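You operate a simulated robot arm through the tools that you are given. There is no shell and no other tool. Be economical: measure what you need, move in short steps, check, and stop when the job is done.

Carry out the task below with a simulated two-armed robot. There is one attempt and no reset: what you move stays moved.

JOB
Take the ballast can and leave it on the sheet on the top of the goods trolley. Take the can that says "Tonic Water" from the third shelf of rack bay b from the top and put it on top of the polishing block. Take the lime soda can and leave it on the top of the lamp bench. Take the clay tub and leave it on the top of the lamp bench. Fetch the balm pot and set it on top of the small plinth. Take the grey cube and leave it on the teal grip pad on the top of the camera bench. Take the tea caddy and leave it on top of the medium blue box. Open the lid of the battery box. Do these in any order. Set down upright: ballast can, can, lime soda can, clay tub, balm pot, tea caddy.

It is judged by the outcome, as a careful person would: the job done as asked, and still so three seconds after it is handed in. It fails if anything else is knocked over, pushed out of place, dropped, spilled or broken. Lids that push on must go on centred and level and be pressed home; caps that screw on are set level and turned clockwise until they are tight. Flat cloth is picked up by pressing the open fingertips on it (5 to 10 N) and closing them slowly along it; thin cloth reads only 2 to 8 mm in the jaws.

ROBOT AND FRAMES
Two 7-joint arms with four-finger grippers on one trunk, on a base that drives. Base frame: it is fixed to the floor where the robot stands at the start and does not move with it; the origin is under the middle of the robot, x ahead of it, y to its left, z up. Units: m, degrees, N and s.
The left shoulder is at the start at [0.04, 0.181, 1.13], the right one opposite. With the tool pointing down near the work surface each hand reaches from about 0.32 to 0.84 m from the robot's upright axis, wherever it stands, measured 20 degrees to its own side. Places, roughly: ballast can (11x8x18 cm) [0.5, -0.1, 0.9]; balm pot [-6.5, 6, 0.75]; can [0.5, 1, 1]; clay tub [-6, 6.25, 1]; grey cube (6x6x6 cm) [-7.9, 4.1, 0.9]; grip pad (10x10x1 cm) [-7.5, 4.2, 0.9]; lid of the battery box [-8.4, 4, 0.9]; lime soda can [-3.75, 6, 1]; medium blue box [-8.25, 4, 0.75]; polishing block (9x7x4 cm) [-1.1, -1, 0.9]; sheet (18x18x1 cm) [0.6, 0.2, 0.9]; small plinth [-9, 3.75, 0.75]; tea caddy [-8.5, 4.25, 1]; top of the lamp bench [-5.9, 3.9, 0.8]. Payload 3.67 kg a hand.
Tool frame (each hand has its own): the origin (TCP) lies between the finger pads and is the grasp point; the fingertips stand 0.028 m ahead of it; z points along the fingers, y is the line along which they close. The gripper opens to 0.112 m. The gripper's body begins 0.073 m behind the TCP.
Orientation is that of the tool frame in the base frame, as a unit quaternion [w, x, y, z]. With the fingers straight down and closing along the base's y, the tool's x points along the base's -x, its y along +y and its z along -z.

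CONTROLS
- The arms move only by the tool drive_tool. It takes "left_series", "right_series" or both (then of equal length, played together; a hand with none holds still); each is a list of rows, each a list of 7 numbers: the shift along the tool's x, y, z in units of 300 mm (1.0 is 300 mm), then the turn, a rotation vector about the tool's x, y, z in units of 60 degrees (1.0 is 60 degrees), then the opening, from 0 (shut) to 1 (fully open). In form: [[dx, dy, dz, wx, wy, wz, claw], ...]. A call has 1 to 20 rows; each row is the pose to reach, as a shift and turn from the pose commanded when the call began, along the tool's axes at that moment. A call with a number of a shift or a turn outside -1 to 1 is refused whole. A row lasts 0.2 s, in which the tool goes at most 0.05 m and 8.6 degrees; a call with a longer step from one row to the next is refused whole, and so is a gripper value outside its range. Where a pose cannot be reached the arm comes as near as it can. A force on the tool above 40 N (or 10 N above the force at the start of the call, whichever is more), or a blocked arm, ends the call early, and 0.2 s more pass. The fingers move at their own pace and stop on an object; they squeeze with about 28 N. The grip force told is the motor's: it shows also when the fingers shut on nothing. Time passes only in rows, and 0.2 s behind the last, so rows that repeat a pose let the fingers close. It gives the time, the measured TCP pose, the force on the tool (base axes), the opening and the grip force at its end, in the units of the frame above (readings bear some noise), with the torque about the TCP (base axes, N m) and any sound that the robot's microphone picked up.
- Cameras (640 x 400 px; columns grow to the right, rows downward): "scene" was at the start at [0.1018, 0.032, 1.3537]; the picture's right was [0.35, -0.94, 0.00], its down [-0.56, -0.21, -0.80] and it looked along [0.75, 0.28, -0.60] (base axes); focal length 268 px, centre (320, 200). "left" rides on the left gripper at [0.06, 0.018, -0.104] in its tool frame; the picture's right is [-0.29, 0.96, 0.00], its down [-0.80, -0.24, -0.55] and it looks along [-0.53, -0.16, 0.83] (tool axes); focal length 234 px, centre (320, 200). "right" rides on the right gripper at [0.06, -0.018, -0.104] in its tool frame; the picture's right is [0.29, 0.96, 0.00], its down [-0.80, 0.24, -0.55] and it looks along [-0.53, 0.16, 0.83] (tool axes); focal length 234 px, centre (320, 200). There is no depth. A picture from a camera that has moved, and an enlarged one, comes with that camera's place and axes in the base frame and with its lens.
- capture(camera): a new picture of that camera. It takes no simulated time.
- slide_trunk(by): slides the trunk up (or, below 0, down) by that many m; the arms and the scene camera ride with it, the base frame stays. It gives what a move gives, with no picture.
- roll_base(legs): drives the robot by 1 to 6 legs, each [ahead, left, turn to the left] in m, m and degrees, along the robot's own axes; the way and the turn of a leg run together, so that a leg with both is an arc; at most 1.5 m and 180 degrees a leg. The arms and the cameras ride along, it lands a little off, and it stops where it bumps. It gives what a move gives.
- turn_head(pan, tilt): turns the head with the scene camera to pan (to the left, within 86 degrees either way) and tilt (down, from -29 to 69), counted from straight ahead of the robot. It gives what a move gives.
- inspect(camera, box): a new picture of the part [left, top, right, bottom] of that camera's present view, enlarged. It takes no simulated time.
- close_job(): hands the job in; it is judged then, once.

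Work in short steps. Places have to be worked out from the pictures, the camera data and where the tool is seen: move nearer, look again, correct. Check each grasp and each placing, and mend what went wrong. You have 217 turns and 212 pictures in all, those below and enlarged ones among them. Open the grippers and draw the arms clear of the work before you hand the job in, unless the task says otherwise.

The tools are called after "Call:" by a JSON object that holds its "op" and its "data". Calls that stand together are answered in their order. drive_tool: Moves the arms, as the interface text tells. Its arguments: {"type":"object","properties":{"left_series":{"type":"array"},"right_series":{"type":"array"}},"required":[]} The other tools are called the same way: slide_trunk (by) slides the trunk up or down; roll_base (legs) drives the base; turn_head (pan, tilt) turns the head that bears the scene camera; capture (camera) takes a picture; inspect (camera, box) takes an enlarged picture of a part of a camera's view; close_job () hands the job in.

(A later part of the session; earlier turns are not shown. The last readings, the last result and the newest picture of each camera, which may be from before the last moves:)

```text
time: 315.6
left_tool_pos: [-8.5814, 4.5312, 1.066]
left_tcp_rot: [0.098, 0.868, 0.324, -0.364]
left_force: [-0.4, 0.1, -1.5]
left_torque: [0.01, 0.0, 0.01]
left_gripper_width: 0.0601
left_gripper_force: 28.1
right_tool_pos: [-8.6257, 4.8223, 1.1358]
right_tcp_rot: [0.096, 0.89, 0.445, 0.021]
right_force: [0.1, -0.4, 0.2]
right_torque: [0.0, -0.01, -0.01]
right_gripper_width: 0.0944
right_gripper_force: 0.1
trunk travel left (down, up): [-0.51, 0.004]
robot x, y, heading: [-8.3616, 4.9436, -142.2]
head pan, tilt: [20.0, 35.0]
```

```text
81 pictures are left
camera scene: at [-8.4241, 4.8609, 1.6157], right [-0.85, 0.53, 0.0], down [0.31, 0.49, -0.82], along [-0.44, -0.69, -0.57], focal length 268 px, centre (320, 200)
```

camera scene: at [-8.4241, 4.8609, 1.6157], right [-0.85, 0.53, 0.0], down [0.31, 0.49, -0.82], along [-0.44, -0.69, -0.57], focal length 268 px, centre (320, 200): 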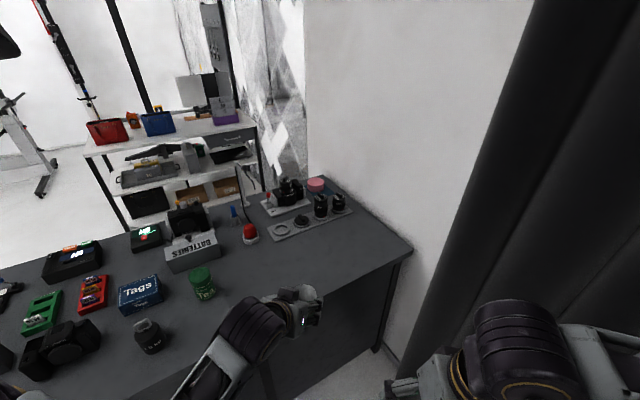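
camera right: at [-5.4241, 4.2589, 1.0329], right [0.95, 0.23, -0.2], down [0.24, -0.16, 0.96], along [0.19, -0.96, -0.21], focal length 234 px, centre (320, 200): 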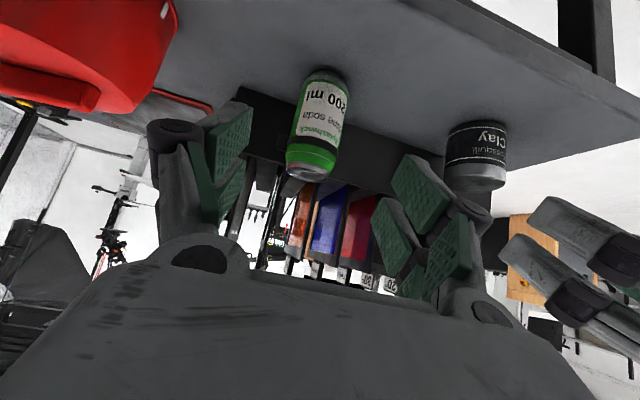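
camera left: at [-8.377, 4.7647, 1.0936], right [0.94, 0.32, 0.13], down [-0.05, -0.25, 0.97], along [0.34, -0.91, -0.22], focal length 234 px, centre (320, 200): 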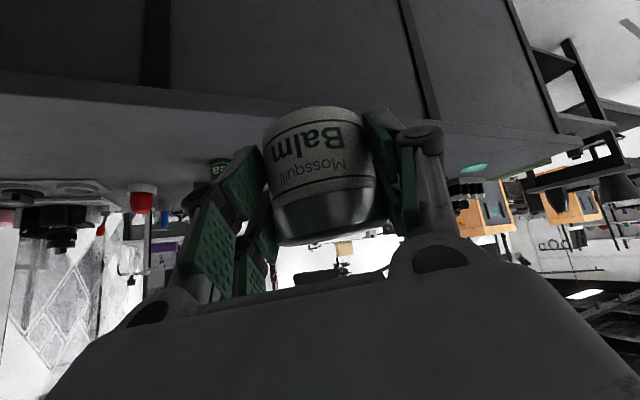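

The way is along my heading now. I advance 0.3 m toward the corner and check.

Call:
{"op": "roll_base", "data": {"legs": [[0.28, 0, 0]]}}

Call:
{"op": "turn_head", "data": {"pan": 30, "tilt": 45}}

Call:
{"op": "capture", "data": {"camera": "scene"}}

```text
time: 317.0
left_tool_pos: [-8.6782, 4.458, 1.0709]
left_tcp_rot: [0.088, 0.869, 0.31, -0.375]
left_force: [-1.1, -0.3, -2.4]
left_torque: [-0.02, -0.05, 0.04]
left_gripper_width: 0.0597
left_gripper_force: 28.2
right_tool_pos: [-8.7094, 4.7527, 1.1348]
right_tcp_rot: [0.088, 0.899, 0.429, 0.021]
right_force: [0.5, 0.7, -0.1]
right_torque: [0.01, -0.06, -0.03]
right_gripper_width: 0.0936
right_gripper_force: 0.0
trunk travel left (down, up): [-0.51, 0.004]
robot x, y, heading: [-8.4632, 4.8638, -144.2]
head pan, tilt: [20.0, 35.0]
stopped in leg 1: the robot was blocked; the commanded pose is now the measured one
```

```text
time: 317.7
left_tool_pos: [-8.6785, 4.4575, 1.0732]
left_tcp_rot: [0.089, 0.869, 0.311, -0.375]
left_force: [0.0, 0.5, -1.6]
left_torque: [0.01, -0.02, 0.0]
left_gripper_width: 0.0595
left_gripper_force: 27.4
right_tool_pos: [-8.7075, 4.7556, 1.1347]
right_tcp_rot: [0.088, 0.898, 0.432, 0.021]
right_force: [-0.3, -0.1, -0.1]
right_torque: [-0.01, -0.01, 0.01]
right_gripper_width: 0.0941
right_gripper_force: 0.1
trunk travel left (down, up): [-0.51, 0.004]
robot x, y, heading: [-8.4626, 4.8658, -143.9]
head pan, tilt: [30.0, 45.0]
```

```text
80 pictures are left
camera scene: at [-8.4824, 4.7811, 1.6017], right [-0.91, 0.41, 0.02], down [0.27, 0.65, -0.71], along [-0.3, -0.65, -0.7], focal length 268 px, centre (320, 200)
```

scene: 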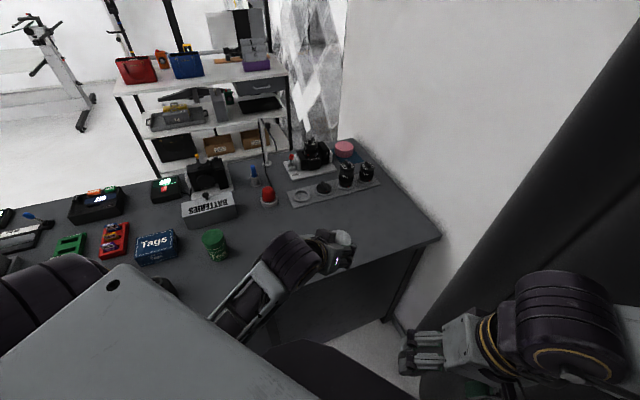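

The base's corner met the bench at this diagonal heading. Better: face the wall (heading 180) with my left side along the bench. I move off, turn, and shift in.

Call:
{"op": "roll_base", "data": {"legs": [[-0.1, -0.13, 0]]}}

Call:
{"op": "roll_base", "data": {"legs": [[0, 0, -36]]}}

Call:
{"op": "turn_head", "data": {"pan": 60, "tilt": 40}}

Call:
{"op": "capture", "data": {"camera": "scene"}}

```text
time: 318.5
left_tool_pos: [-8.6775, 4.4579, 1.0704]
left_tcp_rot: [0.087, 0.869, 0.312, -0.373]
left_force: [-0.2, -1.5, -1.4]
left_torque: [0.04, -0.01, -0.01]
left_gripper_width: 0.0597
left_gripper_force: 28.0
right_tool_pos: [-8.7078, 4.7553, 1.1351]
right_tcp_rot: [0.087, 0.898, 0.431, 0.02]
right_force: [0.0, -0.5, 0.1]
right_torque: [-0.02, -0.02, 0.01]
right_gripper_width: 0.0942
right_gripper_force: 0.0
trunk travel left (down, up): [-0.51, 0.004]
robot x, y, heading: [-8.4602, 4.8735, -143.9]
head pan, tilt: [30.0, 45.0]
stopped in leg 1: the robot was blocked; the commanded pose is now the measured one
```

```text
time: 320.8
left_tool_pos: [-8.8941, 4.6816, 1.0678]
left_tcp_rot: [-0.027, 0.926, 0.022, -0.376]
left_force: [0.6, 0.9, -1.6]
left_torque: [-0.02, -0.03, 0.03]
left_gripper_width: 0.0599
left_gripper_force: 28.1
right_tool_pos: [-8.741, 4.9374, 1.1287]
right_tcp_rot: [0.099, 0.987, 0.129, 0.0]
right_force: [0.3, -0.2, 0.3]
right_torque: [0.02, 0.04, 0.0]
right_gripper_width: 0.094
right_gripper_force: 0.1
trunk travel left (down, up): [-0.51, 0.004]
robot x, y, heading: [-8.4599, 4.8702, 179.6]
head pan, tilt: [30.0, 45.0]
```

```text
time: 321.7
left_tool_pos: [-8.8934, 4.6825, 1.0668]
left_tcp_rot: [-0.027, 0.926, 0.023, -0.377]
left_force: [-0.1, 0.1, -1.6]
left_torque: [-0.03, -0.02, 0.0]
left_gripper_width: 0.0597
left_gripper_force: 28.1
right_tool_pos: [-8.7424, 4.9387, 1.1294]
right_tcp_rot: [0.098, 0.987, 0.129, -0.001]
right_force: [-0.4, -0.3, 0.2]
right_torque: [0.02, -0.01, 0.0]
right_gripper_width: 0.0941
right_gripper_force: 0.1
trunk travel left (down, up): [-0.51, 0.004]
robot x, y, heading: [-8.4629, 4.8719, 179.7]
head pan, tilt: [60.0, 40.0]
```

```text
79 pictures are left
camera scene: at [-8.5271, 4.8001, 1.6081], right [-0.86, 0.51, 0.0], down [0.33, 0.55, -0.77], along [-0.39, -0.66, -0.64], focal length 268 px, centre (320, 200)
```

scene: 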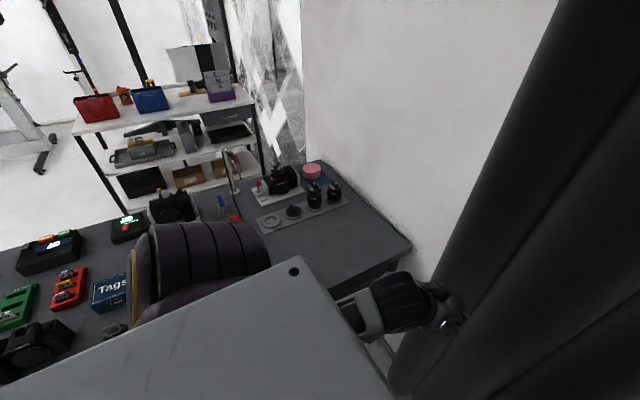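

Facing the wall now. I swing the left hand toward the bench while yawing the tool ~78° so it points at the plinth (-y).

Call:
{"op": "drive_tool", "data": {"left_series": [[-0.025, 0.092, -0.008, -0.09, -0.009, -0.093, 0], [-0.05, 0.184, -0.016, -0.181, -0.017, -0.186, 0], [-0.074, 0.276, -0.024, -0.272, -0.026, -0.279, 0], [-0.099, 0.368, -0.032, -0.362, -0.035, -0.372, 0], [-0.124, 0.46, -0.04, -0.453, -0.044, -0.465, 0], [-0.148, 0.552, -0.048, -0.544, -0.052, -0.559, 0], [-0.173, 0.644, -0.056, -0.634, -0.061, -0.652, 0], [-0.198, 0.736, -0.064, -0.725, -0.07, -0.745, 0], [-0.222, 0.828, -0.072, -0.815, -0.078, -0.838, 0], [-0.247, 0.92, -0.08, -0.906, -0.087, -0.931, 0], [-0.247, 0.92, -0.08, -0.906, -0.087, -0.931, 0]]}}

Call:
{"op": "turn_head", "data": {"pan": 70, "tilt": 30}}

Call:
{"op": "capture", "data": {"camera": "scene"}}

Call:
{"op": "capture", "data": {"camera": "left"}}

```text
time: 323.8
left_tool_pos: [-8.9148, 4.3819, 1.1331]
left_tcp_rot: [0.258, 0.726, 0.532, -0.351]
left_force: [0.4, 0.3, -2.1]
left_torque: [0.01, -0.02, 0.02]
left_gripper_width: 0.0597
left_gripper_force: 27.9
left hand out of reach, approached as far as the arm can: row 1, 2
right_tool_pos: [-8.743, 4.9379, 1.1291]
right_tcp_rot: [0.097, 0.987, 0.128, -0.001]
right_force: [0.6, -1.1, 0.4]
right_torque: [0.02, -0.02, 0.01]
right_gripper_width: 0.094
right_gripper_force: 0.1
trunk travel left (down, up): [-0.51, 0.004]
robot x, y, heading: [-8.4645, 4.8733, 179.7]
head pan, tilt: [60.0, 40.0]
stopped in row 10 (left hand): the arm was blocked; the commanded pose is now the measured one
```

```text
time: 324.5
left_tool_pos: [-8.913, 4.3829, 1.1342]
left_tcp_rot: [0.258, 0.725, 0.533, -0.352]
left_force: [-0.3, 0.2, -1.1]
left_torque: [0.06, -0.01, -0.02]
left_gripper_width: 0.0596
left_gripper_force: 28.2
right_tool_pos: [-8.7412, 4.939, 1.1278]
right_tcp_rot: [0.098, 0.987, 0.128, -0.001]
right_force: [0.0, 0.3, 0.6]
right_torque: [0.0, -0.01, 0.01]
right_gripper_width: 0.0943
right_gripper_force: 0.0
trunk travel left (down, up): [-0.51, 0.004]
robot x, y, heading: [-8.4647, 4.872, 179.8]
head pan, tilt: [70.0, 30.0]
```

```text
78 pictures are left
camera scene: at [-8.5154, 4.7886, 1.6235], right [-0.94, 0.35, 0.0], down [0.17, 0.47, -0.87], along [-0.3, -0.81, -0.5], focal length 268 px, centre (320, 200)
```

scene: 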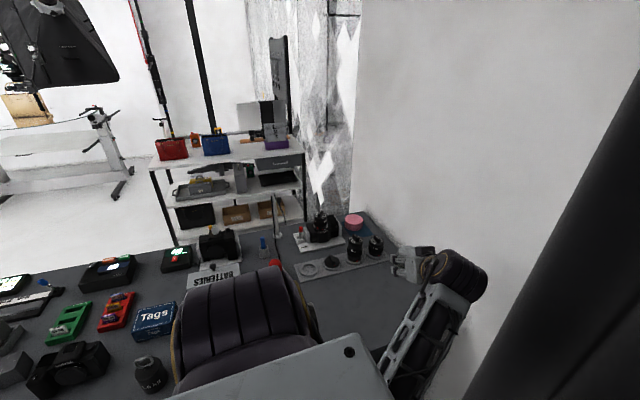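

```text
77 pictures are left
camera left: at [-8.8618, 4.4904, 1.1503], right [0.86, -0.46, 0.23], down [-0.25, 0.02, 0.97], along [-0.45, -0.89, -0.1], focal length 234 px, centre (320, 200)
```

left: 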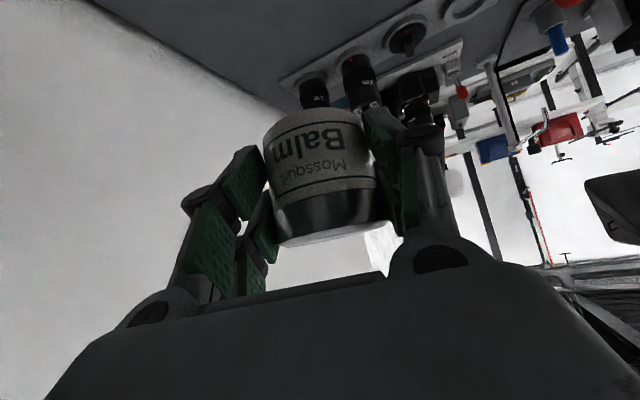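

The arm is strongly folded there; extending it outward should free the elbow. I extend 25 cm toward the plinth, correcting the pitch.

Call:
{"op": "drive_tool", "data": {"left_series": [[-0.075, 0.013, 0.095, 0, 0.015, 0, 0], [-0.15, 0.026, 0.19, 0, 0.03, 0, 0], [-0.224, 0.039, 0.285, 0, 0.045, 0, 0], [-0.3, 0.052, 0.38, 0, 0.06, 0, 0], [-0.374, 0.065, 0.474, 0, 0.08, 0, 0], [-0.448, 0.078, 0.568, 0, 0.095, 0, 0], [-0.523, 0.09, 0.663, 0, 0.11, 0, 0], [-0.523, 0.09, 0.663, 0, 0.11, 0, 0]]}}

Call:
{"op": "capture", "data": {"camera": "scene"}}

```text
time: 326.3
left_tool_pos: [-8.9664, 4.1318, 1.1338]
left_tcp_rot: [0.229, 0.744, 0.547, -0.309]
left_force: [0.3, -0.4, -0.8]
left_torque: [0.05, 0.02, 0.02]
left_gripper_width: 0.06
left_gripper_force: 27.9
right_tool_pos: [-8.742, 4.939, 1.1291]
right_tcp_rot: [0.098, 0.987, 0.129, 0.0]
right_force: [-0.2, 0.6, -0.3]
right_torque: [-0.01, 0.03, -0.04]
right_gripper_width: 0.0942
right_gripper_force: 0.2
trunk travel left (down, up): [-0.51, 0.004]
robot x, y, heading: [-8.465, 4.8711, 179.6]
head pan, tilt: [70.0, 30.0]
```

```text
76 pictures are left
camera scene: at [-8.5154, 4.7892, 1.6235], right [-0.94, 0.35, 0.0], down [0.17, 0.47, -0.87], along [-0.3, -0.81, -0.5], focal length 268 px, centre (320, 200)
```

scene: 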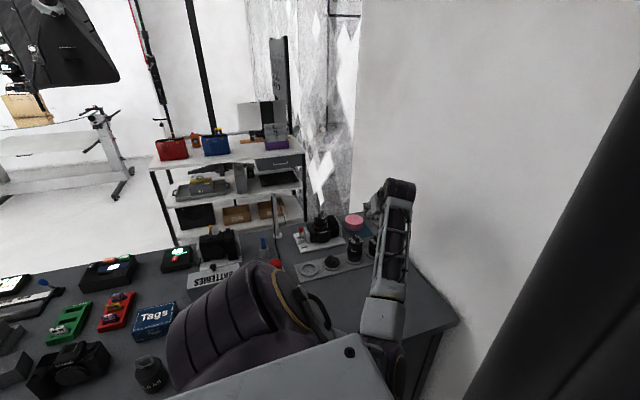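

It extended well. I shift the hand 10 cm off the wall, then bring the base closer (12 cm ahead, 9 cm left).

Call:
{"op": "drive_tool", "data": {"left_series": [[0.025, 0.106, -0.023, 0, 0, 0, 0], [0.05, 0.212, -0.046, 0, 0, 0, 0], [0.07, 0.319, -0.07, 0, 0, 0, 0]]}}

Call:
{"op": "roll_base", "data": {"legs": [[0.11, 0.09, 0]]}}

Call:
{"op": "turn_head", "data": {"pan": 65, "tilt": 35}}

Call:
{"op": "capture", "data": {"camera": "scene"}}

Call:
{"op": "capture", "data": {"camera": "left"}}

```text
time: 327.1
left_tool_pos: [-8.8659, 4.1316, 1.1355]
left_tcp_rot: [0.227, 0.744, 0.546, -0.311]
left_force: [-0.1, 0.4, -1.3]
left_torque: [0.02, 0.04, -0.01]
left_gripper_width: 0.0596
left_gripper_force: 28.1
right_tool_pos: [-8.7413, 4.9392, 1.1304]
right_tcp_rot: [0.097, 0.987, 0.128, 0.0]
right_force: [0.9, -0.1, 0.6]
right_torque: [-0.01, 0.03, 0.02]
right_gripper_width: 0.0939
right_gripper_force: 0.0
trunk travel left (down, up): [-0.51, 0.004]
robot x, y, heading: [-8.4673, 4.8692, 179.8]
head pan, tilt: [70.0, 30.0]
```

```text
time: 328.5
left_tool_pos: [-8.9787, 4.0478, 1.1368]
left_tcp_rot: [0.226, 0.745, 0.545, -0.311]
left_force: [0.6, 0.4, -0.8]
left_torque: [0.02, -0.06, -0.01]
left_gripper_width: 0.0598
left_gripper_force: 28.1
right_tool_pos: [-8.8535, 4.8557, 1.1293]
right_tcp_rot: [0.098, 0.987, 0.127, -0.002]
right_force: [0.3, -0.5, 0.0]
right_torque: [0.01, 0.04, 0.0]
right_gripper_width: 0.094
right_gripper_force: 0.1
trunk travel left (down, up): [-0.51, 0.004]
robot x, y, heading: [-8.5769, 4.7859, 179.2]
head pan, tilt: [70.0, 30.0]
```

```text
time: 329.1
left_tool_pos: [-8.9821, 4.0466, 1.1354]
left_tcp_rot: [0.227, 0.745, 0.546, -0.309]
left_force: [0.1, 0.2, -2.0]
left_torque: [-0.01, 0.0, 0.03]
left_gripper_width: 0.0597
left_gripper_force: 28.1
right_tool_pos: [-8.8542, 4.8544, 1.1292]
right_tcp_rot: [0.097, 0.987, 0.127, 0.0]
right_force: [-1.2, -0.5, 0.3]
right_torque: [-0.01, -0.02, 0.02]
right_gripper_width: 0.0941
right_gripper_force: 0.1
trunk travel left (down, up): [-0.51, 0.004]
robot x, y, heading: [-8.5748, 4.7851, 179.3]
head pan, tilt: [65.0, 35.0]
```

```text
75 pictures are left
camera scene: at [-8.6347, 4.7077, 1.6157], right [-0.9, 0.43, 0.0], down [0.25, 0.52, -0.82], along [-0.35, -0.74, -0.57], focal length 268 px, centre (320, 200)
```

scene: 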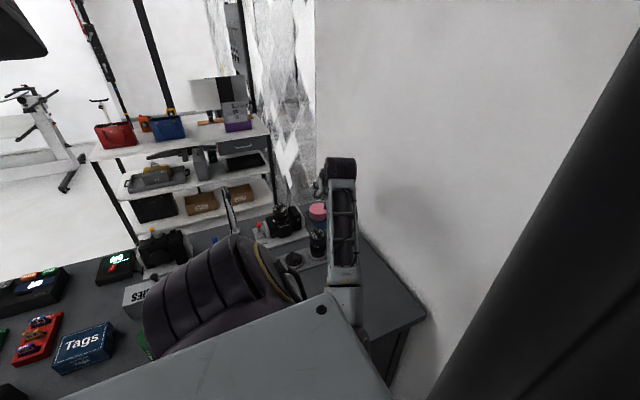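

```text
74 pictures are left
camera left: at [-8.9295, 4.1521, 1.1651], right [0.85, -0.48, 0.2], down [-0.28, -0.09, 0.96], along [-0.44, -0.87, -0.21], focal length 234 px, centre (320, 200)
```

left: 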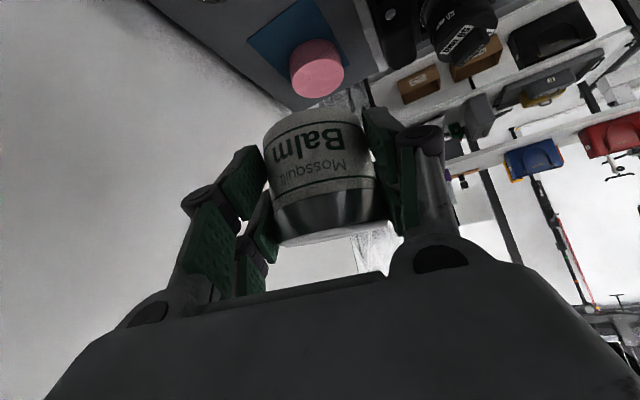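

The left camera gives the plinth top at (-9.047, 3.83). I move level to above it, then lower to z≈1.0 and look.

Call:
{"op": "drive_tool", "data": {"left_series": [[-0.1, 0.003, 0.1, 0, 0, 0, 0], [-0.2, 0.006, 0.2, 0, 0, 0, 0], [-0.3, 0.009, 0.3, 0, 0, 0, 0], [-0.4, 0.012, 0.4, 0, 0, 0, 0], [-0.508, 0.014, 0.509, 0, 0, 0, 0], [-0.41, 0.014, 0.6, 0, 0, 0, 0], [-0.3, 0.014, 0.715, 0, 0, 0, 0], [-0.189, 0.014, 0.827, 0, 0, 0, 0], [-0.189, 0.014, 0.827, 0, 0, 0, 0]]}}

Call:
{"op": "capture", "data": {"camera": "left"}}

Call:
{"op": "inspect", "data": {"camera": "scene", "box": [240, 140, 400, 260]}}

```text
time: 331.1
left_tool_pos: [-9.0443, 3.8406, 1.0019]
left_tcp_rot: [0.226, 0.745, 0.545, -0.311]
left_force: [0.7, 0.0, -2.0]
left_torque: [0.02, -0.05, 0.02]
left_gripper_width: 0.0597
left_gripper_force: 27.5
right_tool_pos: [-8.8544, 4.8543, 1.1284]
right_tcp_rot: [0.098, 0.987, 0.127, -0.001]
right_force: [-0.1, 0.5, -0.6]
right_torque: [0.01, 0.03, 0.01]
right_gripper_width: 0.0941
right_gripper_force: 0.1
trunk travel left (down, up): [-0.51, 0.004]
robot x, y, heading: [-8.5765, 4.7862, 179.2]
head pan, tilt: [65.0, 35.0]
```

```text
73 pictures are left
camera left: at [-8.9928, 3.9454, 1.0318], right [0.85, -0.48, 0.2], down [-0.28, -0.09, 0.96], along [-0.44, -0.87, -0.21], focal length 234 px, centre (320, 200)
```

left: 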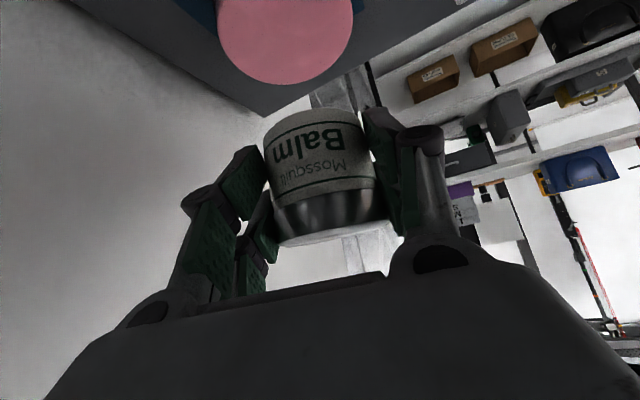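

```text
3.33 times, centred on (320, 200) of scene
camera zoom: at [-8.6342, 4.7085, 1.6158], right [-0.9, 0.43, 0.0], down [0.25, 0.52, -0.82], along [-0.35, -0.74, -0.57], focal length 893 px, centre (320, 200)
```

zoom: 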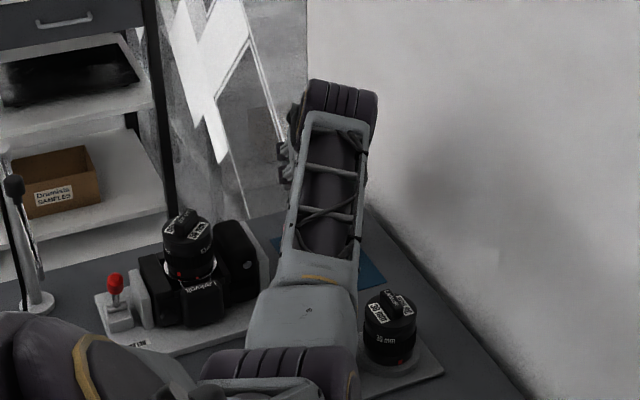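

Centred over the plinth. I lower gently toward contact.

Call:
{"op": "drive_tool", "data": {"left_series": [[0.05, 0, 0.05, 0, 0, 0, 0], [0.1, 0, 0.1, 0, 0, 0, 0], [0.125, 0, 0.125, 0, 0, 0, 0], [0.14, 0, 0.14, 0, 0, 0, 0], [0.15, 0, 0.15, 0, 0, 0, 0]]}}

```text
time: 332.3
left_tool_pos: [-9.0431, 3.838, 0.938]
left_tcp_rot: [0.228, 0.745, 0.545, -0.31]
left_force: [0.6, -0.4, -1.8]
left_torque: [-0.01, 0.01, -0.01]
left_gripper_width: 0.0597
left_gripper_force: 28.1
right_tool_pos: [-8.8544, 4.8529, 1.1294]
right_tcp_rot: [0.097, 0.987, 0.128, -0.001]
right_force: [0.4, -0.4, 0.4]
right_torque: [0.03, -0.01, 0.0]
right_gripper_width: 0.0941
right_gripper_force: 0.1
trunk travel left (down, up): [-0.51, 0.004]
robot x, y, heading: [-8.5775, 4.7824, 179.7]
head pan, tilt: [65.0, 35.0]
```

No contact yet at 0.938; I continue in small steps.

Call:
{"op": "drive_tool", "data": {"left_series": [[0.009, 0, 0.009, 0, 0, 0, 0], [0.018, 0, 0.018, 0, 0, 0, 0], [0.027, 0, 0.027, 0, 0, 0, 0]]}}

Call:
{"op": "capture", "data": {"camera": "left"}}

```text
time: 333.1
left_tool_pos: [-9.0417, 3.8383, 0.9269]
left_tcp_rot: [0.228, 0.745, 0.545, -0.311]
left_force: [0.3, -0.5, 0.6]
left_torque: [0.06, 0.0, 0.01]
left_gripper_width: 0.0597
left_gripper_force: 28.4
right_tool_pos: [-8.8549, 4.8538, 1.1289]
right_tcp_rot: [0.098, 0.987, 0.127, -0.001]
right_force: [1.4, -0.5, -0.6]
right_torque: [0.05, -0.03, 0.02]
right_gripper_width: 0.0944
right_gripper_force: 0.0
trunk travel left (down, up): [-0.51, 0.004]
robot x, y, heading: [-8.5778, 4.7885, 179.3]
head pan, tilt: [65.0, 35.0]
```

```text
71 pictures are left
camera left: at [-8.9907, 3.944, 0.9574], right [0.85, -0.48, 0.21], down [-0.28, -0.09, 0.96], along [-0.44, -0.87, -0.21], focal length 234 px, centre (320, 200)
```

left: 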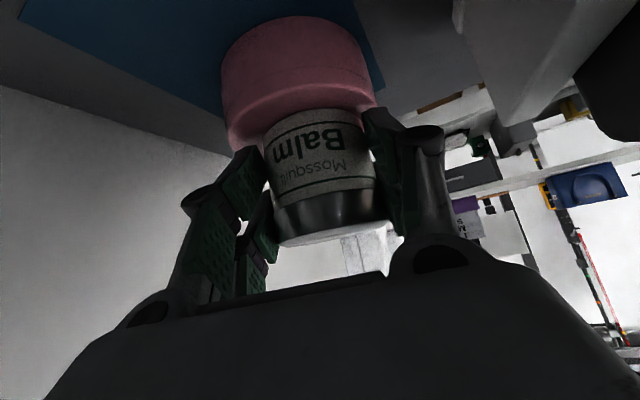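

Contact is starting and the pot sits within the disc. I press 2 mm more, release, and back out.

Call:
{"op": "drive_tool", "data": {"left_series": [[0.006, 0, 0.006, 0, 0, 0, 0], [0.006, 0, 0.006, 0, 0, 0, 0.58], [0.004, 0, 0.004, 0, 0, 0, 0.68], [0.004, 0, 0.004, 0, 0, 0, 0.76], [0.004, 0, 0.004, 0, 0, 0, 0.76], [0, 0, -0.08, 0, 0, 0, 0.76], [0, 0, -0.2, 0, 0, 0, 0.76], [0, 0, -0.34, 0, 0, 0, 0.76], [0, 0, -0.48, 0, 0, 0, 0.76], [0, 0, -0.6, 0, 0, 0, 0.76]]}}

Call:
{"op": "capture", "data": {"camera": "left"}}

```text
time: 335.3
left_tool_pos: [-9.005, 3.9613, 1.0516]
left_tcp_rot: [0.227, 0.745, 0.546, -0.31]
left_force: [-0.2, 0.8, -0.4]
left_torque: [0.01, 0.0, -0.01]
left_gripper_width: 0.0849
left_gripper_force: 0.0
right_tool_pos: [-8.8545, 4.855, 1.13]
right_tcp_rot: [0.098, 0.987, 0.126, -0.001]
right_force: [0.2, -0.1, 0.3]
right_torque: [0.01, -0.02, 0.02]
right_gripper_width: 0.0942
right_gripper_force: 0.2
trunk travel left (down, up): [-0.51, 0.004]
robot x, y, heading: [-8.5741, 4.785, 179.1]
head pan, tilt: [65.0, 35.0]
```

```text
70 pictures are left
camera left: at [-8.9538, 4.0681, 1.0816], right [0.85, -0.48, 0.2], down [-0.28, -0.09, 0.96], along [-0.44, -0.87, -0.21], focal length 234 px, centre (320, 200)
```

left: 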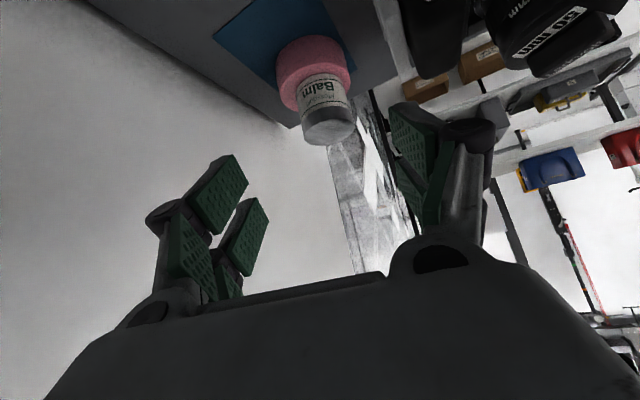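

The balm pot stands on the plinth. I raise the hand over the lenses and draw it back off the bench.

Call:
{"op": "drive_tool", "data": {"left_series": [[-0.1, 0, -0.1, 0, 0, 0, 0.9], [-0.2, 0, -0.2, 0, 0, 0, 0.9], [-0.283, 0, -0.282, 0, 0, 0, 0.9], [-0.18, -0.007, -0.39, 0, 0, 0, 0.9], [-0.08, -0.014, -0.5, 0, 0, 0, 0.9], [0.02, -0.021, -0.6, 0, 0, 0, 0.9], [0.12, -0.028, -0.7, 0, 0, 0, 0.9], [0.22, -0.035, -0.8, 0, 0, 0, 0.9], [0.32, -0.04, -0.89, 0, 0, 0, 0.9], [0.398, -0.043, -0.966, 0, 0, 0, 0.9]]}}

Call:
{"op": "roll_base", "data": {"legs": [[-0.25, -0.15, 0]]}}

Call:
{"op": "capture", "data": {"camera": "scene"}}

```text
time: 337.6
left_tool_pos: [-8.9195, 4.1985, 1.2228]
left_tcp_rot: [0.288, 0.71, 0.536, -0.355]
left_force: [-0.1, 0.2, 0.1]
left_torque: [-0.07, -0.01, 0.01]
left_gripper_width: 0.1008
left_gripper_force: 0.0
right_tool_pos: [-8.8536, 4.8541, 1.1287]
right_tcp_rot: [0.098, 0.987, 0.127, -0.001]
right_force: [-0.3, 0.7, 0.1]
right_torque: [0.02, 0.01, 0.03]
right_gripper_width: 0.0941
right_gripper_force: 0.0
trunk travel left (down, up): [-0.51, 0.004]
robot x, y, heading: [-8.5805, 4.7825, 179.2]
head pan, tilt: [65.0, 35.0]
stopped in row 10 (left hand): the arm was blocked; the commanded pose is now the measured one
```

```text
time: 339.6
left_tool_pos: [-8.6768, 4.3423, 1.2224]
left_tcp_rot: [0.287, 0.712, 0.533, -0.355]
left_force: [0.3, -0.8, -0.5]
left_torque: [-0.03, 0.0, 0.02]
left_gripper_width: 0.1009
left_gripper_force: 0.1
right_tool_pos: [-8.6088, 4.9969, 1.1284]
right_tcp_rot: [0.097, 0.988, 0.123, 0.0]
right_force: [0.2, 0.7, -0.1]
right_torque: [0.01, 0.02, -0.01]
right_gripper_width: 0.0942
right_gripper_force: 0.0
trunk travel left (down, up): [-0.51, 0.004]
robot x, y, heading: [-8.3276, 4.9298, 179.0]
head pan, tilt: [65.0, 35.0]
```

```text
69 pictures are left
camera scene: at [-8.3891, 4.8495, 1.6156], right [-0.9, 0.44, 0.0], down [0.25, 0.52, -0.82], along [-0.36, -0.74, -0.57], focal length 268 px, centre (320, 200)
```

scene: 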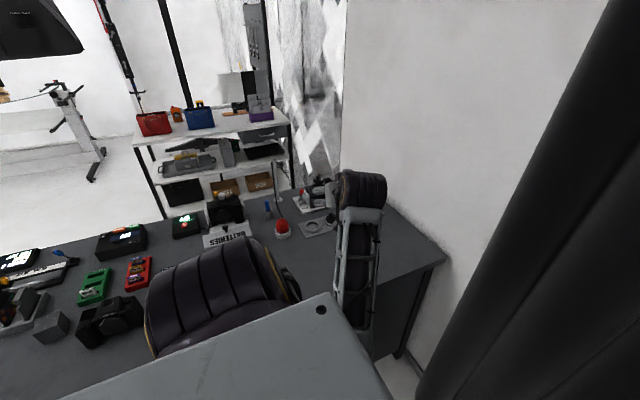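

Next I return the left arm to a forward pose, further from the wall. First I move the base back 0.3 m.

Call:
{"op": "roll_base", "data": {"legs": [[-0.3, -0.15, 0]]}}

Call:
{"op": "drive_tool", "data": {"left_series": [[0.073, -0.054, -0.057, 0.082, -0.003, 0.059, 0.9], [0.146, -0.108, -0.114, 0.165, -0.006, 0.118, 0.9], [0.219, -0.162, -0.171, 0.247, -0.009, 0.177, 0.9], [0.292, -0.217, -0.228, 0.33, -0.012, 0.237, 0.9], [0.365, -0.271, -0.285, 0.412, -0.015, 0.296, 0.9], [0.438, -0.325, -0.342, 0.495, -0.018, 0.355, 0.9], [0.511, -0.379, -0.4, 0.577, -0.021, 0.414, 0.9], [0.584, -0.433, -0.456, 0.66, -0.024, 0.473, 0.9], [0.657, -0.487, -0.513, 0.742, -0.027, 0.532, 0.9], [0.73, -0.541, -0.57, 0.825, -0.03, 0.592, 0.9], [0.803, -0.596, -0.626, 0.907, -0.033, 0.651, 0.9], [0.877, -0.65, -0.683, 0.99, -0.037, 0.71, 0.9]]}}

```text
time: 341.9
left_tool_pos: [-8.3656, 4.4888, 1.224]
left_tcp_rot: [0.287, 0.713, 0.532, -0.357]
left_force: [0.3, 0.2, -0.1]
left_torque: [0.02, -0.01, 0.02]
left_gripper_width: 0.1006
left_gripper_force: 0.1
right_tool_pos: [-8.2933, 5.1455, 1.1289]
right_tcp_rot: [0.097, 0.988, 0.121, -0.001]
right_force: [0.1, 0.1, 0.1]
right_torque: [0.01, 0.01, 0.01]
right_gripper_width: 0.094
right_gripper_force: 0.0
trunk travel left (down, up): [-0.51, 0.004]
robot x, y, heading: [-8.0164, 5.0739, 178.7]
head pan, tilt: [65.0, 35.0]
```

```text
time: 342.7
left_tool_pos: [-8.419, 4.526, 1.2423]
left_tcp_rot: [0.291, 0.754, 0.402, -0.43]
left_force: [-0.2, 0.3, -0.2]
left_torque: [-0.01, 0.01, 0.0]
left_gripper_width: 0.1009
left_gripper_force: 0.1
left hand out of reach, approached as far as the arm can: row 1, 2, 3
right_tool_pos: [-8.2924, 5.1456, 1.1283]
right_tcp_rot: [0.098, 0.988, 0.122, -0.002]
right_force: [1.1, 0.3, 0.8]
right_torque: [0.03, 0.02, 0.01]
right_gripper_width: 0.0942
right_gripper_force: 0.1
trunk travel left (down, up): [-0.51, 0.004]
robot x, y, heading: [-8.0139, 5.074, 179.0]
head pan, tilt: [65.0, 35.0]
stopped in row 3 (left hand): the arm was blocked; the commanded pose is now the measured one
```

Folded arm again; I extend it forward first and then turn the tool.

Call:
{"op": "drive_tool", "data": {"left_series": [[0.025, -0.114, 0.05, 0, 0, 0, 0.9], [0.05, -0.228, 0.1, 0, 0, 0, 0.9], [0.075, -0.342, 0.15, 0, 0, 0, 0.9], [0.1, -0.457, 0.2, 0, 0, 0, 0.9], [0.125, -0.571, 0.25, 0, 0, 0, 0.9], [0.149, -0.685, 0.3, 0, 0, 0, 0.9]]}}

Call:
{"op": "drive_tool", "data": {"left_series": [[0, 0, 0, 0.114, -0.012, 0.06, 0.9], [0, 0, 0, 0.228, -0.024, 0.119, 0.9], [0, 0, 0, 0.342, -0.036, 0.178, 0.9], [0, 0, 0, 0.456, -0.048, 0.238, 0.9], [0, 0, 0, 0.57, -0.06, 0.297, 0.9], [0, 0, 0, 0.684, -0.072, 0.357, 0.9], [0, 0, 0, 0.8, -0.084, 0.416, 0.9], [0, 0, 0, 0.911, -0.096, 0.475, 0.9]]}}

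```text
time: 343.7
left_tool_pos: [-8.5436, 4.5114, 1.205]
left_tcp_rot: [0.355, 0.728, 0.383, -0.444]
left_force: [-0.2, -0.1, -0.4]
left_torque: [0.0, -0.01, 0.03]
left_gripper_width: 0.1004
left_gripper_force: 0.0
right_tool_pos: [-8.2932, 5.1455, 1.1299]
right_tcp_rot: [0.097, 0.988, 0.121, -0.001]
right_force: [0.0, 0.1, -0.1]
right_torque: [0.01, -0.03, -0.01]
right_gripper_width: 0.0941
right_gripper_force: 0.1
trunk travel left (down, up): [-0.51, 0.004]
robot x, y, heading: [-8.0142, 5.0753, 178.9]
head pan, tilt: [65.0, 35.0]
stopped in row 5 (left hand): the arm was blocked; the commanded pose is now the measured one
```

```text
time: 345.5
left_tool_pos: [-8.5412, 4.5101, 1.2056]
left_tcp_rot: [0.095, 0.855, -0.063, -0.506]
left_force: [-0.1, -0.7, -0.6]
left_torque: [0.04, -0.01, 0.02]
left_gripper_width: 0.1008
left_gripper_force: 0.1
right_tool_pos: [-8.2921, 5.1437, 1.1295]
right_tcp_rot: [0.097, 0.988, 0.122, -0.001]
right_force: [0.0, 0.4, -0.2]
right_torque: [0.02, -0.02, 0.01]
right_gripper_width: 0.0944
right_gripper_force: 0.0
trunk travel left (down, up): [-0.51, 0.004]
robot x, y, heading: [-8.0155, 5.0754, 178.8]
head pan, tilt: [65.0, 35.0]
```

The tool now points forward; I level it to a 45° pitch while bringing the hand in front, then turn the base to face the bench near the caddy.

Call:
{"op": "drive_tool", "data": {"left_series": [[-0.013, -0.116, -0.033, 0.022, 0.038, -0.022, 0.9], [-0.026, -0.232, -0.065, 0.045, 0.076, -0.045, 0.9], [-0.039, -0.348, -0.098, 0.067, 0.114, -0.067, 0.9], [-0.051, -0.465, -0.13, 0.089, 0.151, -0.089, 0.9], [-0.064, -0.581, -0.163, 0.111, 0.189, -0.111, 0.9], [-0.077, -0.697, -0.195, 0.134, 0.227, -0.134, 0.9], [-0.09, -0.813, -0.228, 0.156, 0.265, -0.156, 0.9]]}}

Call:
{"op": "roll_base", "data": {"legs": [[0, 0, 45], [0, 0, 46]]}}

Call:
{"op": "turn_head", "data": {"pan": -15, "tilt": 40}}

Call:
{"op": "capture", "data": {"camera": "scene"}}

```text
time: 347.1
left_tool_pos: [-8.5056, 4.7577, 1.2041]
left_tcp_rot: [-0.008, 0.924, -0.02, -0.381]
left_force: [0.3, 0.1, 0.1]
left_torque: [-0.02, 0.0, 0.01]
left_gripper_width: 0.1007
left_gripper_force: 0.0
left hand out of reach, approached as far as the arm can: row 7
right_tool_pos: [-8.2939, 5.1466, 1.1278]
right_tcp_rot: [0.098, 0.988, 0.122, -0.001]
right_force: [1.4, 0.1, 0.1]
right_torque: [0.0, -0.01, 0.0]
right_gripper_width: 0.0939
right_gripper_force: 0.1
trunk travel left (down, up): [-0.51, 0.004]
robot x, y, heading: [-8.0189, 5.0725, 179.1]
head pan, tilt: [65.0, 35.0]
```

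```text
time: 352.1
left_tool_pos: [-7.6893, 4.5899, 1.2059]
left_tcp_rot: [0.267, 0.662, 0.645, -0.273]
left_force: [-0.1, -0.1, -0.1]
left_torque: [0.04, 0.02, 0.0]
left_gripper_width: 0.1009
left_gripper_force: 0.0
right_tool_pos: [-8.0798, 4.7956, 1.1289]
right_tcp_rot: [0.069, 0.605, 0.79, 0.068]
right_force: [-1.4, -0.7, -0.5]
right_torque: [0.01, 0.0, 0.02]
right_gripper_width: 0.094
right_gripper_force: 0.1
trunk travel left (down, up): [-0.51, 0.004]
robot x, y, heading: [-8.0125, 5.0747, -90.0]
head pan, tilt: [65.0, 35.0]
```

```text
time: 353.6
left_tool_pos: [-7.6896, 4.5889, 1.2051]
left_tcp_rot: [0.267, 0.661, 0.646, -0.272]
left_force: [0.3, -1.4, -0.2]
left_torque: [0.0, -0.01, 0.04]
left_gripper_width: 0.1006
left_gripper_force: 0.1
right_tool_pos: [-8.0801, 4.7962, 1.1293]
right_tcp_rot: [0.069, 0.605, 0.79, 0.069]
right_force: [-0.5, 0.4, -0.4]
right_torque: [0.02, 0.0, -0.04]
right_gripper_width: 0.094
right_gripper_force: 0.0
trunk travel left (down, up): [-0.51, 0.004]
robot x, y, heading: [-8.0152, 5.0753, -90.3]
head pan, tilt: [-15.0, 40.0]
```

```text
68 pictures are left
camera scene: at [-8.0371, 4.9733, 1.6082], right [-0.97, 0.26, 0.0], down [0.17, 0.62, -0.77], along [-0.2, -0.74, -0.64], focal length 268 px, centre (320, 200)
```

scene: 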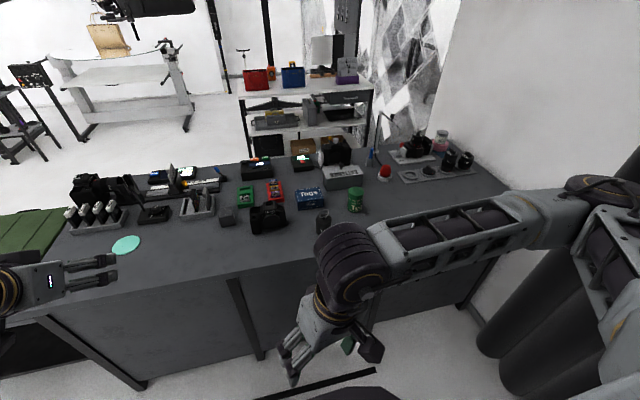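

Everything is in view, including the balm on the plinth. I enlarge the cube and the caddy/box regions.

Call:
{"op": "inspect", "data": {"camera": "scene", "box": [100, 160, 300, 270]}}

Call:
{"op": "inspect", "data": {"camera": "scene", "box": [260, 130, 400, 240]}}

```text
3.20 times, centred on (200, 215) of scene
camera zoom: at [-8.0371, 4.9733, 1.6082], right [-0.97, 0.26, 0.0], down [0.17, 0.62, -0.77], along [-0.2, -0.74, -0.64], focal length 858 px, centre (704, 152)
```

zoom: 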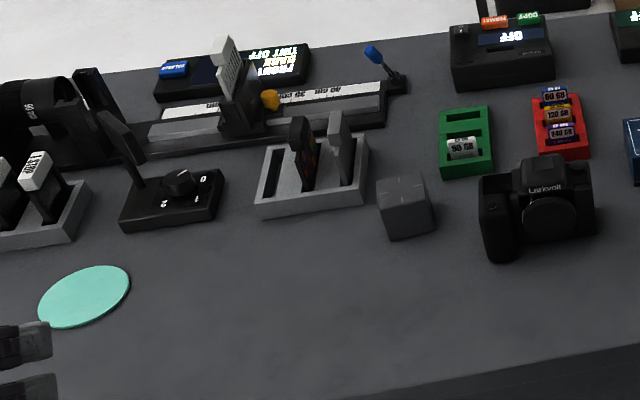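

```text
3.64 times, centred on (330, 185) of scene
camera zoom: at [-8.0371, 4.9733, 1.6082], right [-0.97, 0.26, 0.0], down [0.17, 0.62, -0.77], along [-0.2, -0.74, -0.64], focal length 974 px, centre (284, 254)
```

zoom: 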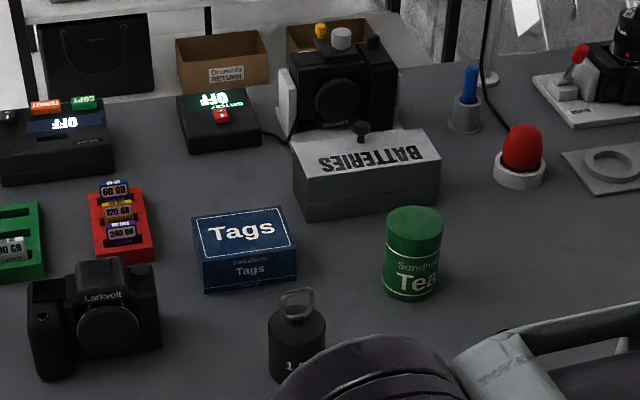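

Cube centre ≈(-7.892, 4.152), free on both x sides at its depth; pad centre ≈(-7.518, 4.16). I drive 0.26 m closer and bring the left hand over the cube.

Call:
{"op": "roll_base", "data": {"legs": [[0.26, 0, 0]]}}

Call:
{"op": "capture", "data": {"camera": "left"}}

```text
time: 355.5
left_tool_pos: [-7.6892, 4.3273, 1.2035]
left_tcp_rot: [0.267, 0.662, 0.645, -0.273]
left_force: [-0.2, -0.9, 0.4]
left_torque: [0.0, -0.02, 0.0]
left_gripper_width: 0.1007
left_gripper_force: 0.1
right_tool_pos: [-8.0808, 4.5326, 1.1293]
right_tcp_rot: [0.069, 0.606, 0.79, 0.069]
right_force: [0.0, 0.6, -0.4]
right_torque: [-0.01, 0.0, 0.01]
right_gripper_width: 0.0944
right_gripper_force: 0.1
trunk travel left (down, up): [-0.51, 0.004]
robot x, y, heading: [-8.0102, 4.8114, -90.0]
head pan, tilt: [-15.0, 40.0]
```

```text
65 pictures are left
camera left: at [-7.6702, 4.4424, 1.2362], right [0.95, -0.23, 0.21], down [-0.25, -0.17, 0.95], along [-0.18, -0.96, -0.21], focal length 234 px, centre (320, 200)
```

left: 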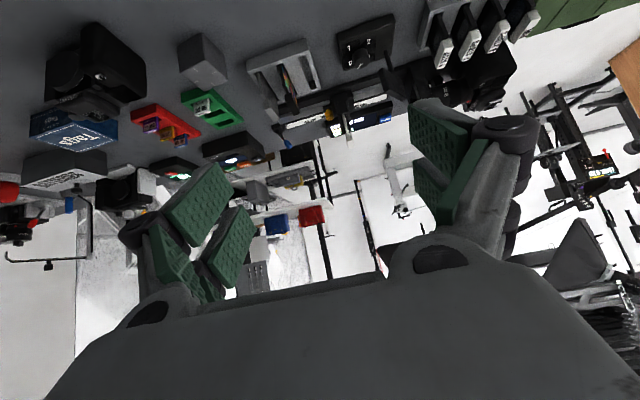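

The left camera agrees (cube ≈(-7.886, 4.147)). I move to a pre-grasp point on the 45° line.

Call:
{"op": "drive_tool", "data": {"left_series": [[0.042, -0.08, 0.096, 0, 0, 0, 0.8], [0.083, -0.161, 0.192, 0, 0, 0, 0.8], [0.125, -0.241, 0.288, 0, 0, 0, 0.8], [0.166, -0.322, 0.384, 0, 0, 0, 0.8], [0.208, -0.402, 0.48, 0, 0, 0, 0.8], [0.249, -0.482, 0.575, 0, 0, 0, 0.8], [0.291, -0.563, 0.671, 0, 0, 0, 0.8], [0.332, -0.643, 0.767, 0, 0, 0, 0.8], [0.332, -0.643, 0.767, 0, 0, 0, 0.8]]}}

Call:
{"op": "capture", "data": {"camera": "left"}}

```text
time: 357.5
left_tool_pos: [-7.8846, 4.2387, 0.9726]
left_tcp_rot: [0.267, 0.662, 0.645, -0.274]
left_force: [0.3, 0.2, -0.3]
left_torque: [-0.01, -0.01, -0.02]
left_gripper_width: 0.0897
left_gripper_force: 0.0
right_tool_pos: [-8.0799, 4.533, 1.129]
right_tcp_rot: [0.068, 0.606, 0.789, 0.068]
right_force: [-0.5, 0.1, -0.4]
right_torque: [0.0, 0.05, -0.01]
right_gripper_width: 0.0941
right_gripper_force: 0.0
trunk travel left (down, up): [-0.51, 0.004]
robot x, y, heading: [-8.0158, 4.8107, -90.4]
head pan, tilt: [-15.0, 40.0]
```

```text
64 pictures are left
camera left: at [-7.8637, 4.3538, 1.0037], right [0.95, -0.23, 0.2], down [-0.25, -0.17, 0.95], along [-0.18, -0.96, -0.22], focal length 234 px, centre (320, 200)
```

left: 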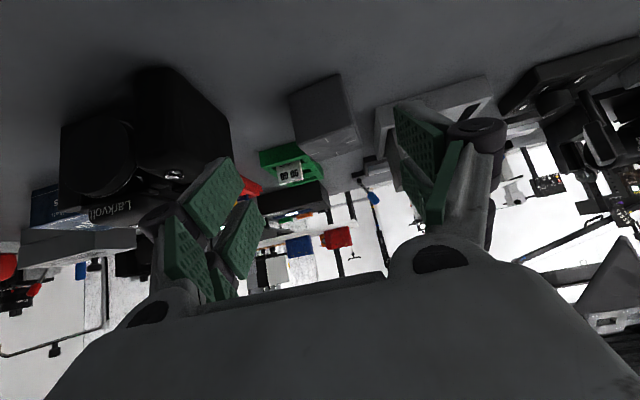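

The cube lies right on the approach line. I advance 12 cm and close.

Call:
{"op": "drive_tool", "data": {"left_series": [[0, 0.004, 0.13, 0, 0, 0, 0.8], [0, 0.008, 0.26, 0, 0, 0, 0.8], [0, 0.01, 0.34, 0, 0, 0, 0.8], [0, 0.01, 0.4, 0, 0, 0, 0.8], [0, 0.01, 0.4, 0, 0, 0, 0.65], [0, 0.01, 0.4, 0, 0, 0, 0.5], [0, 0.01, 0.4, 0, 0, 0, 0.25], [0, 0.01, 0.4, 0, 0, 0, 0], [0, 0.01, 0.4, 0, 0, 0, 0]]}}

Call:
{"op": "capture", "data": {"camera": "left"}}

```text
time: 359.5
left_tool_pos: [-7.8813, 4.1532, 0.8882]
left_tcp_rot: [0.267, 0.662, 0.645, -0.273]
left_force: [-0.5, -0.5, 4.1]
left_torque: [-0.16, 0.14, 0.01]
left_gripper_width: 0.0556
left_gripper_force: 27.7
right_tool_pos: [-8.0816, 4.5306, 1.1291]
right_tcp_rot: [0.07, 0.605, 0.79, 0.069]
right_force: [-0.3, 0.7, -0.6]
right_torque: [-0.01, 0.02, 0.01]
right_gripper_width: 0.0941
right_gripper_force: 0.0
trunk travel left (down, up): [-0.51, 0.004]
robot x, y, heading: [-8.0114, 4.8107, -90.2]
head pan, tilt: [-15.0, 40.0]
```

```text
63 pictures are left
camera left: at [-7.8614, 4.2693, 0.9188], right [0.95, -0.23, 0.2], down [-0.25, -0.17, 0.95], along [-0.18, -0.96, -0.21], focal length 234 px, centre (320, 200)
```

left: 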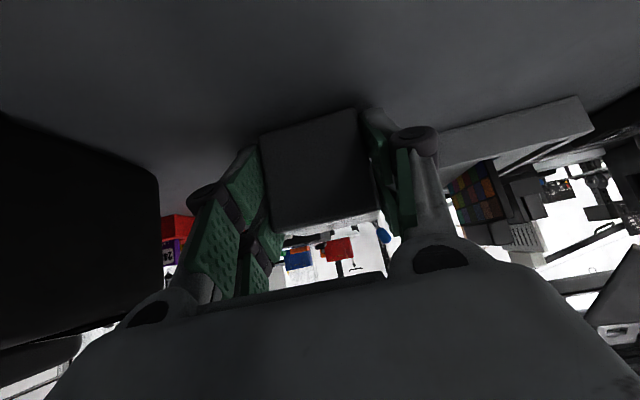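

Cube gripped. I lift 12 cm, come slightly forward, and carry it +x toward the pad.

Call:
{"op": "drive_tool", "data": {"left_series": [[-0.09, 0, -0.09, 0, 0, 0, 0], [-0.19, 0, -0.19, 0, 0, 0, 0], [-0.282, 0, -0.283, 0, 0, 0, 0], [-0.2, 0, -0.37, 0, 0, 0, 0], [-0.117, 0, -0.448, 0, 0, 0, 0], [-0.114, 0.15, -0.45, 0, 0, 0, 0], [-0.111, 0.31, -0.453, 0, 0, 0, 0], [-0.108, 0.47, -0.456, 0, 0, 0, 0], [-0.105, 0.63, -0.459, 0, 0, 0, 0], [-0.102, 0.79, -0.462, 0, 0, 0, 0], [-0.099, 0.933, -0.464, 0, 0, 0, 0], [-0.099, 0.933, -0.464, 0, 0, 0, 0]]}}

Call:
{"op": "turn_head", "data": {"pan": 15, "tilt": 45}}

Call:
{"op": "capture", "data": {"camera": "scene"}}

Call:
{"op": "capture", "data": {"camera": "left"}}

```text
time: 362.1
left_tool_pos: [-7.6028, 4.2267, 1.0079]
left_tcp_rot: [0.267, 0.662, 0.646, -0.271]
left_force: [-0.7, -0.7, -1.4]
left_torque: [0.06, 0.01, -0.05]
left_gripper_width: 0.0557
left_gripper_force: 27.6
right_tool_pos: [-8.0826, 4.5317, 1.1291]
right_tcp_rot: [0.07, 0.606, 0.789, 0.069]
right_force: [0.0, -0.9, -0.1]
right_torque: [0.02, 0.0, -0.01]
right_gripper_width: 0.0942
right_gripper_force: 0.1
trunk travel left (down, up): [-0.51, 0.004]
robot x, y, heading: [-8.0158, 4.8126, -90.2]
head pan, tilt: [-15.0, 40.0]
```

```text
time: 363.1
left_tool_pos: [-7.6035, 4.2277, 1.0089]
left_tcp_rot: [0.266, 0.662, 0.645, -0.273]
left_force: [-0.4, -0.2, -1.3]
left_torque: [0.05, -0.01, -0.01]
left_gripper_width: 0.0554
left_gripper_force: 27.8
right_tool_pos: [-8.0814, 4.5315, 1.1289]
right_tcp_rot: [0.069, 0.606, 0.79, 0.069]
right_force: [0.3, 0.3, -0.2]
right_torque: [0.01, 0.0, 0.01]
right_gripper_width: 0.0937
right_gripper_force: 0.0
trunk travel left (down, up): [-0.51, 0.004]
robot x, y, heading: [-8.0157, 4.8068, -89.8]
head pan, tilt: [15.0, 45.0]
```

```text
62 pictures are left
camera scene: at [-7.9945, 4.7127, 1.6009], right [-0.97, -0.26, 0.0], down [-0.18, 0.68, -0.71], along [0.18, -0.68, -0.71], focal length 268 px, centre (320, 200)
```

scene: 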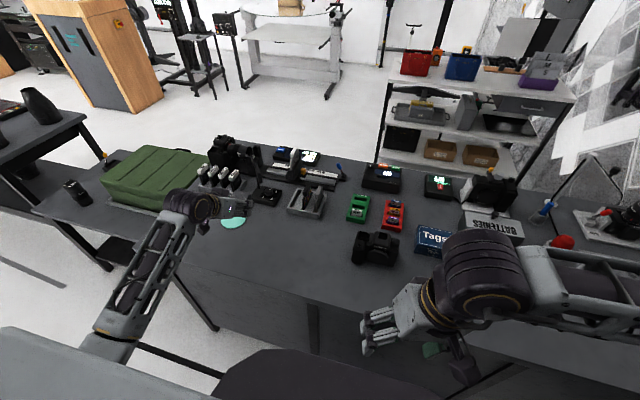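

```text
61 pictures are left
camera left: at [-7.5825, 4.3427, 1.0397], right [0.95, -0.23, 0.2], down [-0.25, -0.17, 0.95], along [-0.18, -0.96, -0.22], focal length 234 px, centre (320, 200)
```

left: 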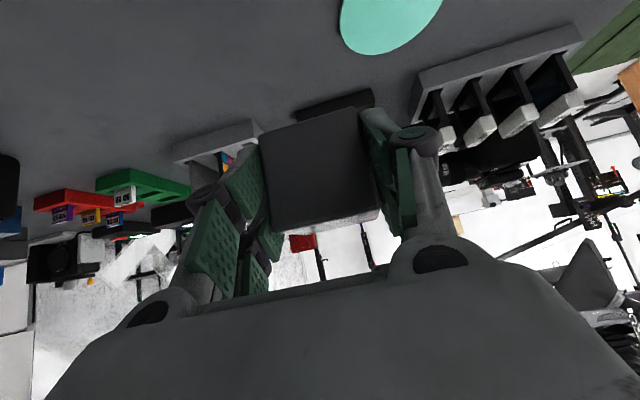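

The pad centre comes out at (-7.52, 4.165). I bring the cube over it and down to ~2.5 cm above.

Call:
{"op": "drive_tool", "data": {"left_series": [[0, 0.14, 0, 0, 0, 0, 0], [0, 0.281, 0, 0, 0, 0, 0], [0.03, 0.281, 0.13, 0, 0, 0, 0], [0.055, 0.281, 0.25, 0, 0, 0, 0], [0.071, 0.281, 0.33, 0, 0, 0, 0], [0.071, 0.281, 0.33, 0, 0, 0, 0]]}}

Call:
{"op": "capture", "data": {"camera": "left"}}

Call:
{"op": "inspect", "data": {"camera": "scene", "box": [170, 150, 310, 250]}}

```text
time: 364.5
left_tool_pos: [-7.52, 4.1673, 0.9242]
left_tcp_rot: [0.267, 0.662, 0.645, -0.272]
left_force: [-0.7, 0.4, -0.5]
left_torque: [0.01, -0.01, -0.01]
left_gripper_width: 0.0557
left_gripper_force: 28.1
right_tool_pos: [-8.0818, 4.5318, 1.1294]
right_tcp_rot: [0.068, 0.605, 0.79, 0.069]
right_force: [0.1, 0.1, -0.9]
right_torque: [0.01, 0.0, 0.01]
right_gripper_width: 0.0941
right_gripper_force: 0.1
trunk travel left (down, up): [-0.51, 0.004]
robot x, y, heading: [-8.0155, 4.8131, -90.0]
head pan, tilt: [15.0, 45.0]
```

```text
60 pictures are left
camera left: at [-7.5001, 4.2835, 0.9544], right [0.95, -0.23, 0.21], down [-0.25, -0.17, 0.95], along [-0.18, -0.96, -0.22], focal length 234 px, centre (320, 200)
```

left: 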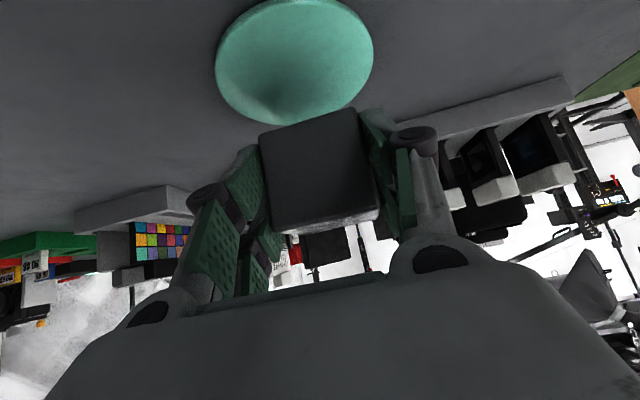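

```text
4.00 times, centred on (240, 200) of scene
camera zoom: at [-7.9951, 4.7128, 1.6009], right [-0.97, -0.26, 0.0], down [-0.18, 0.68, -0.71], along [0.18, -0.68, -0.71], focal length 1072 px, centre (640, 200)
```

zoom: 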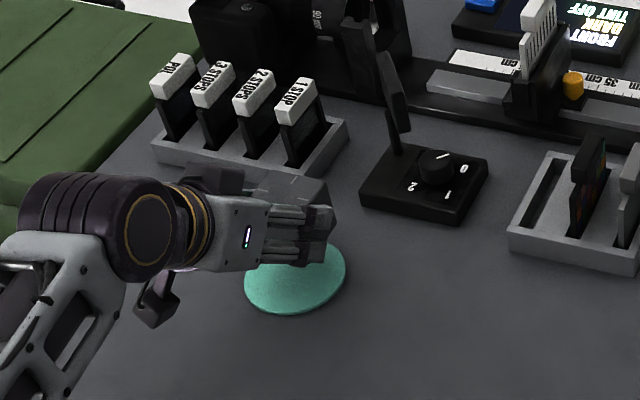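

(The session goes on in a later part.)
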